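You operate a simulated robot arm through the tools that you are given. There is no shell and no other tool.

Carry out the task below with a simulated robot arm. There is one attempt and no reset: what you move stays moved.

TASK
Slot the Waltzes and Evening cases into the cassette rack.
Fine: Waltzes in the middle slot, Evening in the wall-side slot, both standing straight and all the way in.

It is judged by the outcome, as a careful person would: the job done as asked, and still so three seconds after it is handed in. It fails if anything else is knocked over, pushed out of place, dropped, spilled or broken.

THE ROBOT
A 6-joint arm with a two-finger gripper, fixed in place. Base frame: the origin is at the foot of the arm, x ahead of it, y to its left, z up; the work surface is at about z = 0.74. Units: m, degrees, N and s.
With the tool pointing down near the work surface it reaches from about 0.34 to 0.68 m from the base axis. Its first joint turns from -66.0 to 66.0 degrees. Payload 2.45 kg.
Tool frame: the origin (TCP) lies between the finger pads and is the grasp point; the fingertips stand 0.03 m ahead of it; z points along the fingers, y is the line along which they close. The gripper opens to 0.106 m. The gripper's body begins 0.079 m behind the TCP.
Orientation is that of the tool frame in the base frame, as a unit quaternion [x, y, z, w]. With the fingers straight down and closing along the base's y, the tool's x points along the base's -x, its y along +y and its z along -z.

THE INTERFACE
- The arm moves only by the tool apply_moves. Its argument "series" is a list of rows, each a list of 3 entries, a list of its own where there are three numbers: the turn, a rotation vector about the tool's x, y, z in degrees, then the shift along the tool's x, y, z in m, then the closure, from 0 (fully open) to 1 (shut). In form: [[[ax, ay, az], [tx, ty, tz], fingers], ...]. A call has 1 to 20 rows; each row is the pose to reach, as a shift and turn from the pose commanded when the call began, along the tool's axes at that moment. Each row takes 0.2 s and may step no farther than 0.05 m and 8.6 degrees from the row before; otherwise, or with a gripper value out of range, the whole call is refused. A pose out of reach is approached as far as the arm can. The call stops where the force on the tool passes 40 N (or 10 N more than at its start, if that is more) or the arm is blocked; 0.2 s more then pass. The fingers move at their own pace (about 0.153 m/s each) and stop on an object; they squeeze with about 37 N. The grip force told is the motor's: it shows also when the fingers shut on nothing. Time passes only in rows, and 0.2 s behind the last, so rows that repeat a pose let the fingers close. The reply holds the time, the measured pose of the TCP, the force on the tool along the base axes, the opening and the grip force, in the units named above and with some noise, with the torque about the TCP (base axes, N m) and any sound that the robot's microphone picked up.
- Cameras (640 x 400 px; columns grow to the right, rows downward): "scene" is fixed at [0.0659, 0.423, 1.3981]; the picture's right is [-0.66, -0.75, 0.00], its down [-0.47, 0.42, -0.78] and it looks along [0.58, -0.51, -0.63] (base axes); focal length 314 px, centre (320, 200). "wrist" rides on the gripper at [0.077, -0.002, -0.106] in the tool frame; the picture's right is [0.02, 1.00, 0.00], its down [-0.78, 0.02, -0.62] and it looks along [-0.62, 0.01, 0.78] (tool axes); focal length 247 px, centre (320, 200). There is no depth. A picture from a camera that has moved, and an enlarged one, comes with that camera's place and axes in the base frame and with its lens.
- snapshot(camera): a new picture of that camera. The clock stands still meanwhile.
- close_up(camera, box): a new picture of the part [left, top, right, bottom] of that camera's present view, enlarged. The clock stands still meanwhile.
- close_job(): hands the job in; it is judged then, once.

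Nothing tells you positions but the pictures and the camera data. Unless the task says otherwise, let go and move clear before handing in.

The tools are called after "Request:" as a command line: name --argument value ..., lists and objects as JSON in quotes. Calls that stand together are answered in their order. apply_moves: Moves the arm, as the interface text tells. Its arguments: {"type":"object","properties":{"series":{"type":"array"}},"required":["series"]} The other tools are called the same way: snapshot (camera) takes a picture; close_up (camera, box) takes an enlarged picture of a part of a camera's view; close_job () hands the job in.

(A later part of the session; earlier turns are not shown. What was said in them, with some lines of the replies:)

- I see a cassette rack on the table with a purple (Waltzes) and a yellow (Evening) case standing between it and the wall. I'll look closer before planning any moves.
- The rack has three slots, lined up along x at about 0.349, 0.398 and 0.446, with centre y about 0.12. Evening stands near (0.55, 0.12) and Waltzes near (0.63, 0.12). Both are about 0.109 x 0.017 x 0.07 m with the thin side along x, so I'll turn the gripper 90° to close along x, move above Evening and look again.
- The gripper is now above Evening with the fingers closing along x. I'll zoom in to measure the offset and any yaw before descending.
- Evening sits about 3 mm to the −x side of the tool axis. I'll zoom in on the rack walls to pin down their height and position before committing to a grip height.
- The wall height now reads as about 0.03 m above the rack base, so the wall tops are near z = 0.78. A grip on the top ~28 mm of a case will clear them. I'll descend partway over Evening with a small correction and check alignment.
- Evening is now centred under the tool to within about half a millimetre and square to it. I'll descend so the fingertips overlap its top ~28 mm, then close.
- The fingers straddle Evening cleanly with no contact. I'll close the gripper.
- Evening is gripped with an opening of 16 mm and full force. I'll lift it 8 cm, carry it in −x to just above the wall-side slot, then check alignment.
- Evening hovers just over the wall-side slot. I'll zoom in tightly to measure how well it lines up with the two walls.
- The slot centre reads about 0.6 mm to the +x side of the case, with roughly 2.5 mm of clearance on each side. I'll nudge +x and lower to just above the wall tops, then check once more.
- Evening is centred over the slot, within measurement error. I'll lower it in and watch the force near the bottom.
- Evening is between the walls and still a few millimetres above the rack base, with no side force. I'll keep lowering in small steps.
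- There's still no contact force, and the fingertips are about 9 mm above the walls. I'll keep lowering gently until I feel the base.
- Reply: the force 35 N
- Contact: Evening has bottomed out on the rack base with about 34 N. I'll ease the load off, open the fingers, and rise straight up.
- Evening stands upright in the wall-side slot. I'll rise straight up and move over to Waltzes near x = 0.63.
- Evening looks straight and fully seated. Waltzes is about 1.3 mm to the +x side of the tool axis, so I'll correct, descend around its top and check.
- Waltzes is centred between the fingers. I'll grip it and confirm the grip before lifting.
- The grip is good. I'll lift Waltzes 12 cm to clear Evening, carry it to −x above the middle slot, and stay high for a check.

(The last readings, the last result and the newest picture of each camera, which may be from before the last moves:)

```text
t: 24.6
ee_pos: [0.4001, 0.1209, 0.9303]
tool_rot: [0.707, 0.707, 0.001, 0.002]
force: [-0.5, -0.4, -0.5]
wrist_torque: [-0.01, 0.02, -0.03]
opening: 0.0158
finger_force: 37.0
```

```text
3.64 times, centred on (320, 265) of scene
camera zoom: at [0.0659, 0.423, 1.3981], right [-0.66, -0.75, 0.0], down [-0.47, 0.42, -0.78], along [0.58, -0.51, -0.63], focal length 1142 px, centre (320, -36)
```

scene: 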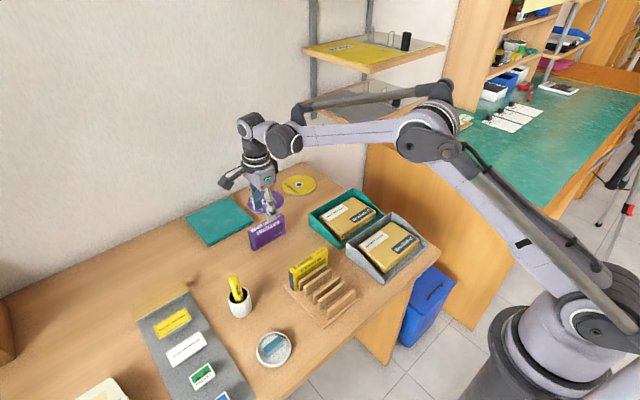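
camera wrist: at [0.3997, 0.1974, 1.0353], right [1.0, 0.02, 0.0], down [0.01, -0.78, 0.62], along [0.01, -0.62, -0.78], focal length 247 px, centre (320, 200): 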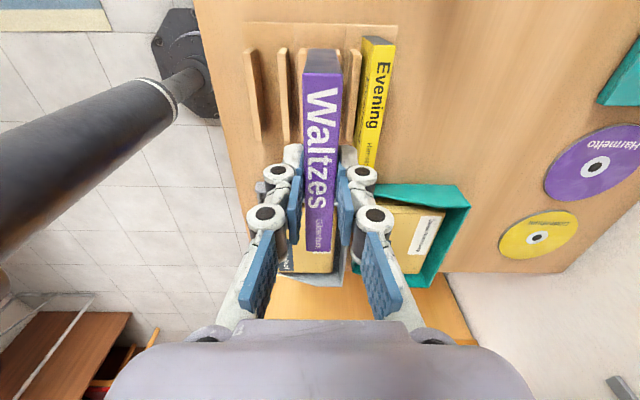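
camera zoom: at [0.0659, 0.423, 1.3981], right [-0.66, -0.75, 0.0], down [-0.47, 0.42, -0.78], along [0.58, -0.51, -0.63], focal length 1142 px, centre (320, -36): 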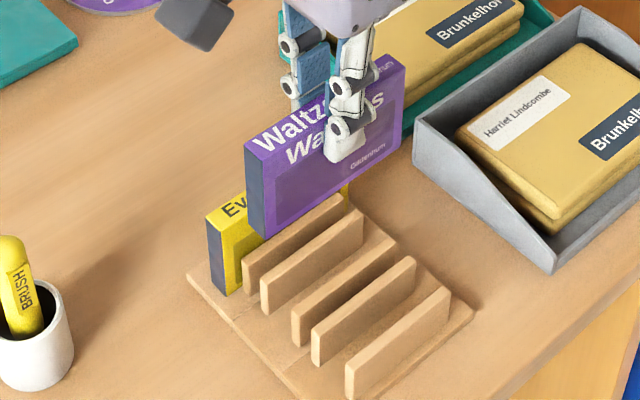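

Waltzes is about 1 mm too far to +x for the middle slot. I'll correct that, lower to just above the wall tops and check again.

Request:
apply_moves --series '[[[0, 0, 0], [-0.0005, -0.001, 0.015], 1], [[0, 0, 0], [-0.0005, -0.001, 0.035], 1], [[0, 0, 0], [-0.0005, -0.001, 0.055], 1], [[0, 0, 0], [-0.0005, -0.001, 0.068], 1], [[0, 0, 0], [-0.0005, -0.001, 0.068], 1]]'

Request:
close_up --camera "wrist" --box '[260, 20, 380, 95]'

Request:
close_up --camera "scene" --box '[280, 230, 360, 310]'

```text
t: 25.8
ee_pos: [0.4015, 0.1192, 0.8616]
tool_rot: [0.708, 0.706, 0.0, 0.001]
force: [-0.2, -0.3, -0.3]
wrist_torque: [-0.02, -0.02, -0.02]
opening: 0.016
finger_force: 37.3
```

```text
5.33 times, centred on (320, 58) of wrist
camera zoom: at [0.4003, 0.1961, 0.968], right [1.0, 0.02, 0.0], down [0.01, -0.78, 0.62], along [0.01, -0.62, -0.78], focal length 1317 px, centre (320, 960)
```

zoom: 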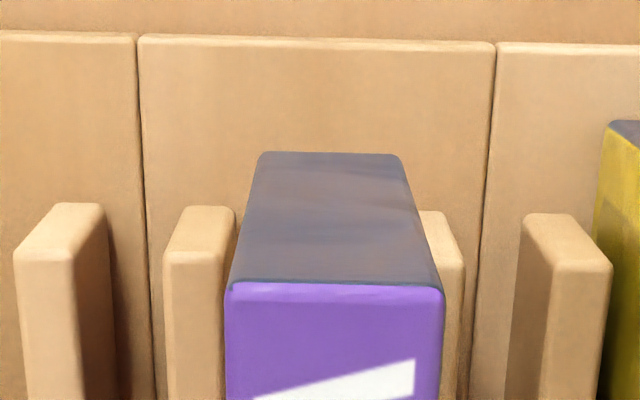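

```text
5.00 times, centred on (320, 270) of scene
camera zoom: at [0.0659, 0.423, 1.3981], right [-0.66, -0.75, 0.0], down [-0.47, 0.42, -0.78], along [0.58, -0.51, -0.63], focal length 1570 px, centre (320, -150)
```

zoom: 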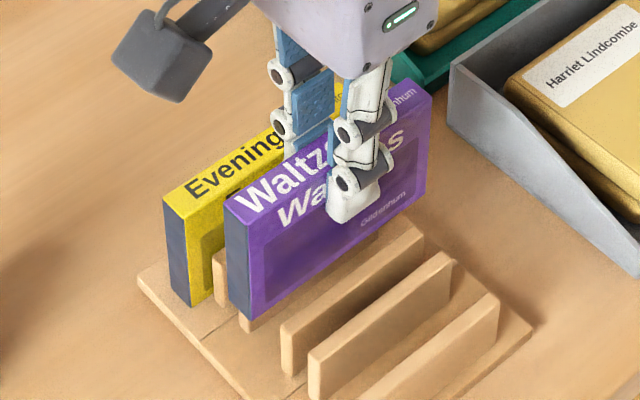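

Waltzes reads about 1.7 mm to the +x side of the slot centre at this height, so I'll correct sideways and look again before inserting.

Request:
apply_moves --series '[[[0, 0, 0], [0, -0.0009, 0], 1], [[0, 0, 0], [0, -0.0017, 0], 1], [[0, 0, 0], [0, -0.0017, 0], 1]]'

Request:
close_up --camera "wrist" --box '[260, 20, 380, 95]'

```text
t: 26.6
ee_pos: [0.399, 0.1199, 0.8617]
tool_rot: [0.708, 0.706, 0.0, 0.001]
force: [0.2, 0.5, -0.5]
wrist_torque: [-0.01, 0.01, 0.0]
opening: 0.0162
finger_force: 37.1
```

```text
5.33 times, centred on (320, 58) of wrist
camera zoom: at [0.3976, 0.1963, 0.9679], right [1.0, 0.02, 0.0], down [0.01, -0.78, 0.62], along [0.01, -0.62, -0.78], focal length 1317 px, centre (320, 960)
```

zoom: 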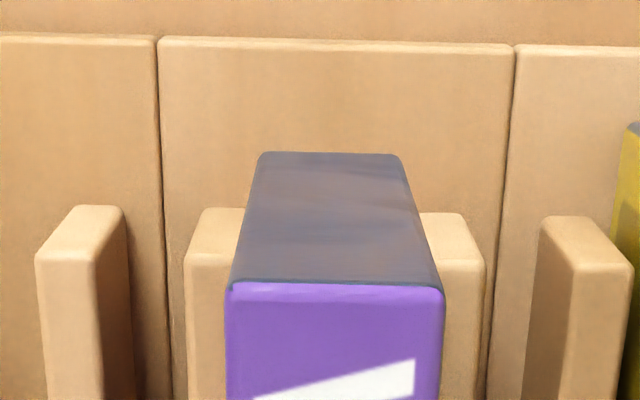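

That moved about 2.7 mm instead of 1.7 mm, perhaps because the arm was still settling. I'll hold still for a moment and measure again.

Request:
apply_moves --series '[[[0, 0, 0], [0, 0, 0], 1], [[0, 0, 0], [0, 0, 0], 1], [[0, 0, 0], [0, 0, 0], 1]]'

Request:
close_up --camera "wrist" --box '[260, 20, 380, 95]'

```text
t: 27.4
ee_pos: [0.3986, 0.1204, 0.8631]
tool_rot: [0.708, 0.706, 0.0, 0.001]
force: [-0.4, 0.0, -0.8]
wrist_torque: [-0.02, -0.02, 0.0]
opening: 0.0161
finger_force: 36.9
```

```text
5.33 times, centred on (320, 58) of wrist
camera zoom: at [0.3977, 0.1963, 0.9679], right [1.0, 0.02, 0.0], down [0.01, -0.78, 0.62], along [0.01, -0.62, -0.78], focal length 1317 px, centre (320, 960)
```

zoom: 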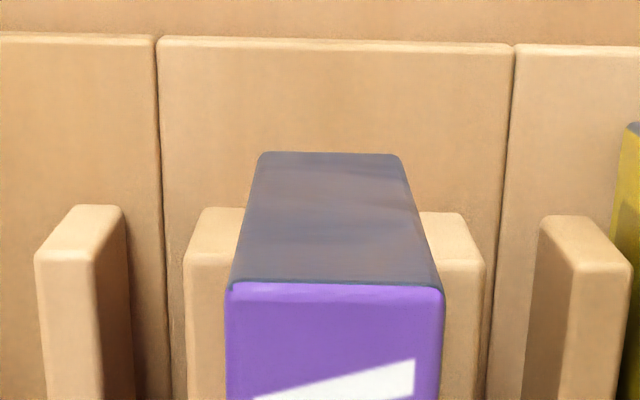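

Stable now, with the slot centre about 0.9 mm to the +x side of the case. I'll make a small correction.

Request:
apply_moves --series '[[[0, 0, 0], [0, 0.0004, 0], 1], [[0, 0, 0], [0, 0.0008, 0], 1], [[0, 0, 0], [0, 0.0008, 0], 1], [[0, 0, 0], [0, 0.0008, 0], 1]]'

Request:
close_up --camera "wrist" --box '[260, 20, 380, 95]'

```text
t: 28.4
ee_pos: [0.3996, 0.1203, 0.863]
tool_rot: [0.707, 0.707, 0.0, 0.001]
force: [-0.1, 0.4, -1.0]
wrist_torque: [0.01, -0.02, 0.03]
opening: 0.0159
finger_force: 36.8
```

```text
5.33 times, centred on (320, 58) of wrist
camera zoom: at [0.3982, 0.1964, 0.968], right [1.0, 0.02, 0.0], down [0.01, -0.78, 0.62], along [0.01, -0.62, -0.78], focal length 1317 px, centre (320, 960)
```

zoom: 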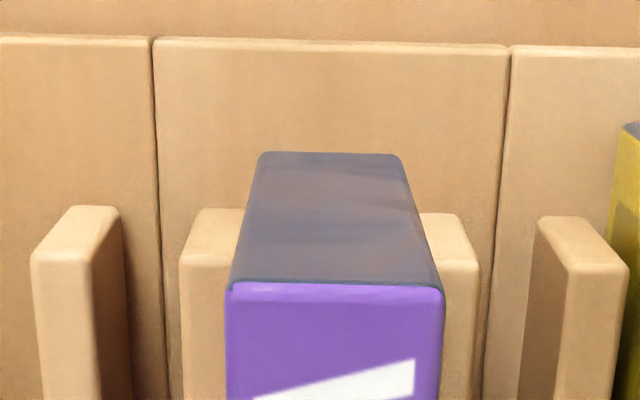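

Waltzes is centred to within about 0.3 mm. I'll lower it into the middle slot, stopping just short of the base.

Request:
apply_moves --series '[[[0, 0, 0], [0, 0, 0.008], 1], [[0, 0, 0], [0, 0, 0.016], 1], [[0, 0, 0], [0, 0, 0.024], 1], [[0, 0, 0], [0, 0, 0.032], 1], [[0, 0, 0], [0, 0, 0.038], 1], [[0, 0, 0], [0, 0, 0.042], 1], [[0, 0, 0], [0, 0, 0.042], 1]]'

Request:
close_up --camera "wrist" --box '[260, 20, 380, 95]'

Request:
close_up --camera "scene" --box '[280, 240, 350, 310]'

```text
t: 30.0
ee_pos: [0.3977, 0.1206, 0.8198]
tool_rot: [0.707, 0.707, 0.0, 0.002]
force: [0.3, 1.5, 15.4]
wrist_torque: [-0.06, 0.05, 0.04]
opening: 0.0161
finger_force: 37.4
```

```text
5.33 times, centred on (320, 58) of wrist
camera zoom: at [0.3979, 0.1963, 0.9255], right [1.0, 0.02, 0.0], down [0.01, -0.78, 0.62], along [0.02, -0.62, -0.78], focal length 1317 px, centre (320, 960)
```

zoom: 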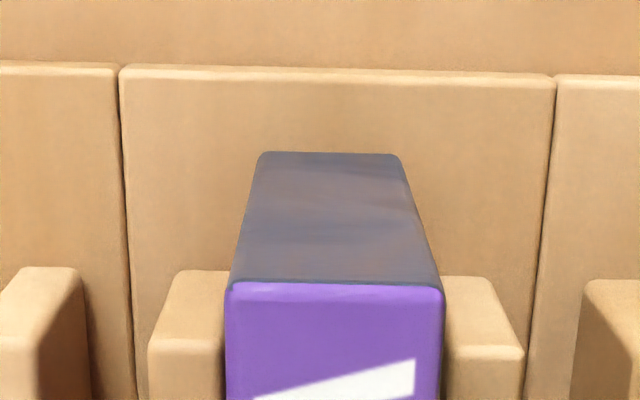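

```text
5.71 times, centred on (315, 275) of scene
camera zoom: at [0.0657, 0.423, 1.3982], right [-0.66, -0.75, 0.0], down [-0.47, 0.42, -0.78], along [0.58, -0.51, -0.63], focal length 1794 px, centre (349, -229)
```

zoom: 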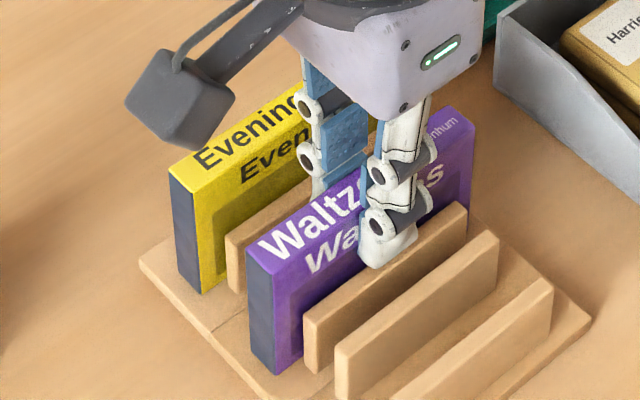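

Contact came at the expected depth with 15 N, so Waltzes is on the base. I'll press very slightly to make sure, then ease off.

Request:
apply_moves --series '[[[0, 0, 0], [0, 0, 0.0005], 1], [[0, 0, 0], [0, 0, 0.0005], 1]]'

Request:
close_up --camera "scene" --box '[280, 240, 350, 310]'

Request:
close_up --camera "wrist" --box '[260, 20, 380, 95]'

```text
t: 30.6
ee_pos: [0.4003, 0.1192, 0.819]
tool_rot: [0.706, 0.708, 0.001, 0.001]
force: [-0.3, 2.6, 34.4]
wrist_torque: [0.07, -0.01, -0.02]
opening: 0.016
finger_force: 36.7
```

```text
5.71 times, centred on (315, 275) of scene
camera zoom: at [0.0655, 0.4229, 1.3982], right [-0.66, -0.75, 0.0], down [-0.47, 0.42, -0.78], along [0.58, -0.51, -0.63], focal length 1794 px, centre (349, -229)
```

zoom: 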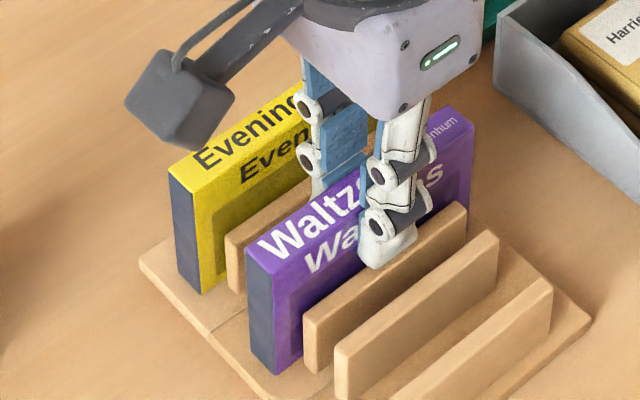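

```text
5.33 times, centred on (320, 58) of wrist
camera zoom: at [0.3981, 0.1963, 0.9252], right [1.0, 0.02, 0.0], down [0.01, -0.78, 0.62], along [0.02, -0.62, -0.78], focal length 1317 px, centre (320, 960)
```

zoom: 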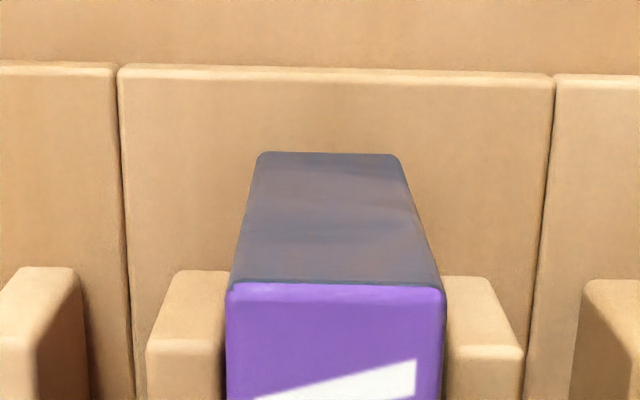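

Waltzes is firmly on the base at 34 N. I'll ease off and release with a limited opening so the fingers stay clear of Evening.

Request:
apply_moves --series '[[[0, 0, 0], [0, 0, -0.0008], 1], [[0, 0, 0], [0, 0, -0.0008], 1]]'

```text
t: 31.2
ee_pos: [0.3987, 0.1191, 0.8211]
tool_rot: [0.707, 0.707, 0.001, 0.002]
force: [-0.2, 0.7, 0.2]
wrist_torque: [0.07, -0.03, -0.02]
opening: 0.0161
finger_force: 36.7
```

Request:
apply_moves --series '[[[0, 0, 0], [0, 0, 0], 0.82], [[0, 0, 0], [0, 0, 0], 0.78], [[0, 0, 0], [0, 0, 0], 0.76], [[0, 0, 0], [0, 0, 0], 0.76]]'

Request:
snapshot --camera "wrist"

Request:
close_up --camera "scene" --box '[280, 230, 350, 310]'

```text
t: 32.2
ee_pos: [0.3988, 0.119, 0.8208]
tool_rot: [0.708, 0.706, 0.0, 0.001]
force: [0.7, 0.5, -0.5]
wrist_torque: [0.03, 0.0, -0.03]
opening: 0.0255
finger_force: 0.1
```

```text
taken
camera wrist: at [0.3979, 0.1963, 0.9257], right [1.0, 0.02, 0.0], down [0.01, -0.78, 0.62], along [0.01, -0.62, -0.78], focal length 247 px, centre (320, 200)
```

wrist: 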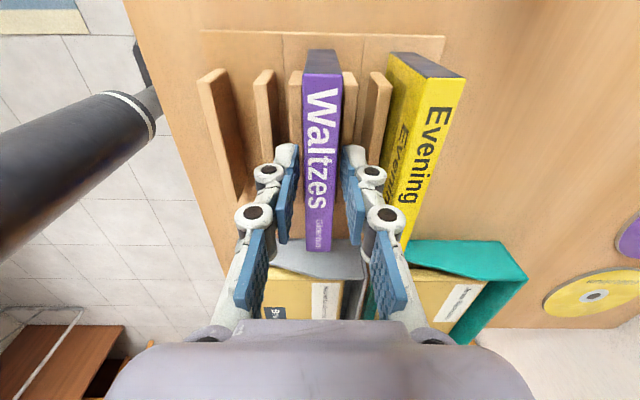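

```text
5.00 times, centred on (315, 270) of scene
camera zoom: at [0.0659, 0.423, 1.3981], right [-0.66, -0.75, 0.0], down [-0.47, 0.42, -0.78], along [0.58, -0.51, -0.63], focal length 1570 px, centre (345, -150)
```

zoom: 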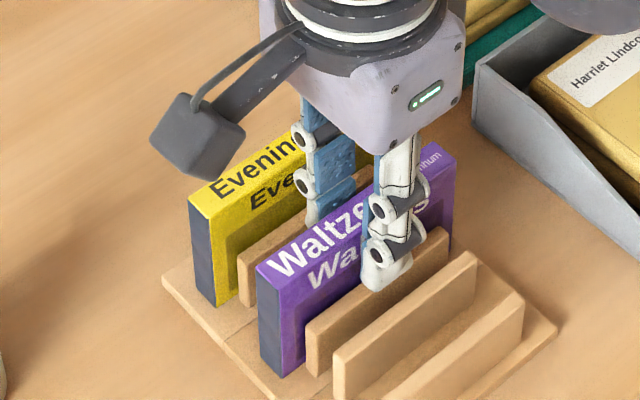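

Waltzes is released and standing upright. I'll lift the fingers straight up, well clear of both cases.

Request:
apply_moves --series '[[[0, 0, 0], [0, 0, -0.008], 0.76], [[0, 0, 0], [0, 0, -0.02], 0.76], [[0, 0, 0], [0, 0, -0.04], 0.76], [[0, 0, 0], [0, 0, -0.065], 0.76], [[0, 0, 0], [0, 0, -0.09], 0.7], [[0, 0, 0], [0, 0, -0.12], 0.6], [[0, 0, 0], [0, 0, -0.15], 0.5], [[0, 0, 0], [0, 0, -0.18], 0.5], [[0, 0, 0], [0, 0, -0.18], 0.5]]'

Request:
snapshot --camera "wrist"

Request:
close_up --camera "scene" --box '[270, 230, 370, 330]'

Request:
snapshot --camera "scene"

Request:
close_up --camera "wrist" --box '[240, 20, 400, 150]'

```text
t: 34.2
ee_pos: [0.3979, 0.12, 1.0019]
tool_rot: [0.707, 0.707, 0.0, 0.002]
force: [-0.1, -0.1, -0.2]
wrist_torque: [-0.01, -0.03, -0.01]
opening: 0.0529
finger_force: 0.0
```

```text
taken
camera wrist: at [0.3966, 0.1961, 1.1074], right [1.0, 0.02, 0.0], down [0.01, -0.78, 0.62], along [0.01, -0.62, -0.78], focal length 247 px, centre (320, 200)
```

wrist: 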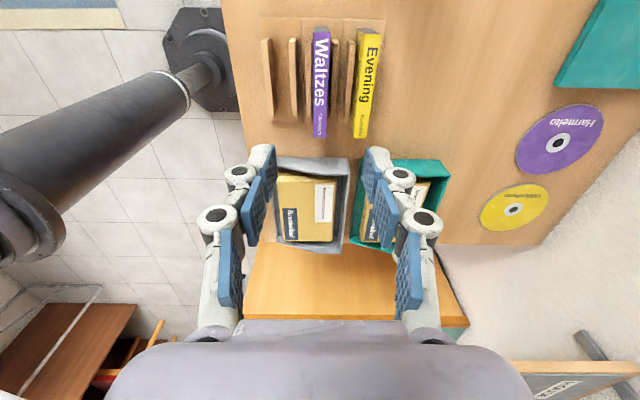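

```text
4.00 times, centred on (320, 280) of scene
camera zoom: at [0.0659, 0.423, 1.3981], right [-0.66, -0.75, 0.0], down [-0.47, 0.42, -0.78], along [0.58, -0.51, -0.63], focal length 1256 px, centre (320, -120)
```

zoom: 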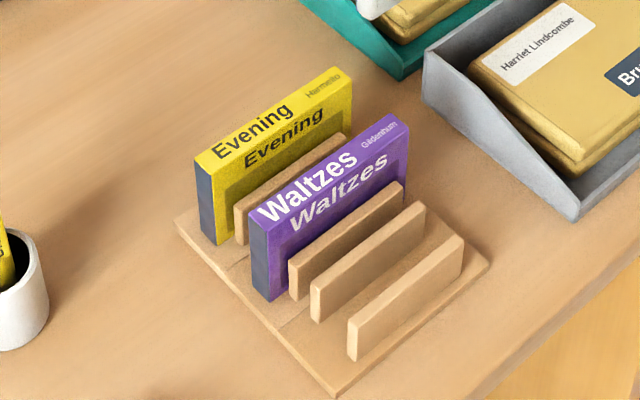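

```text
taken
```

scene: 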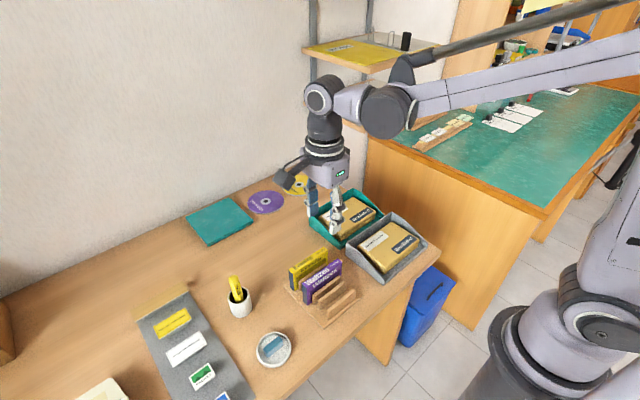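

```text
3.08 times, centred on (320, 85) of wrist
camera zoom: at [0.3966, 0.1961, 1.1074], right [1.0, 0.02, 0.0], down [0.01, -0.78, 0.62], along [0.01, -0.62, -0.78], focal length 760 px, centre (320, 554)
```

zoom: 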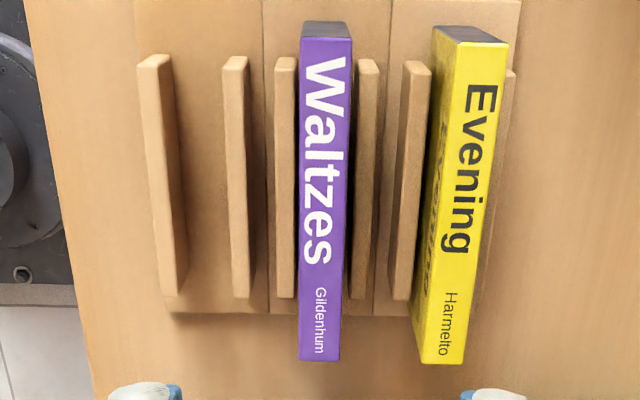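

Both cases are in the rack: Waltzes in the middle slot and Evening in the wall-side slot. Both are upright and down on the base. The rack hasn't shifted, nothing else has moved, and the gripper is well clear, so I'm handing in.

Request:
close_job

```text
The job is handed in.
```

Both cases are in the cassette rack: Waltzes in the middle slot and Evening in the wall-side slot. Each one stands straight and is all the way down on the rack base; I pressed each until the arm felt firm contact (about 34 N).

In the last pictures, the rack had not shifted and nothing else on the table looked disturbed. I released both cases and moved the gripper well clear before handing in. The result of the judging did not come back to me.
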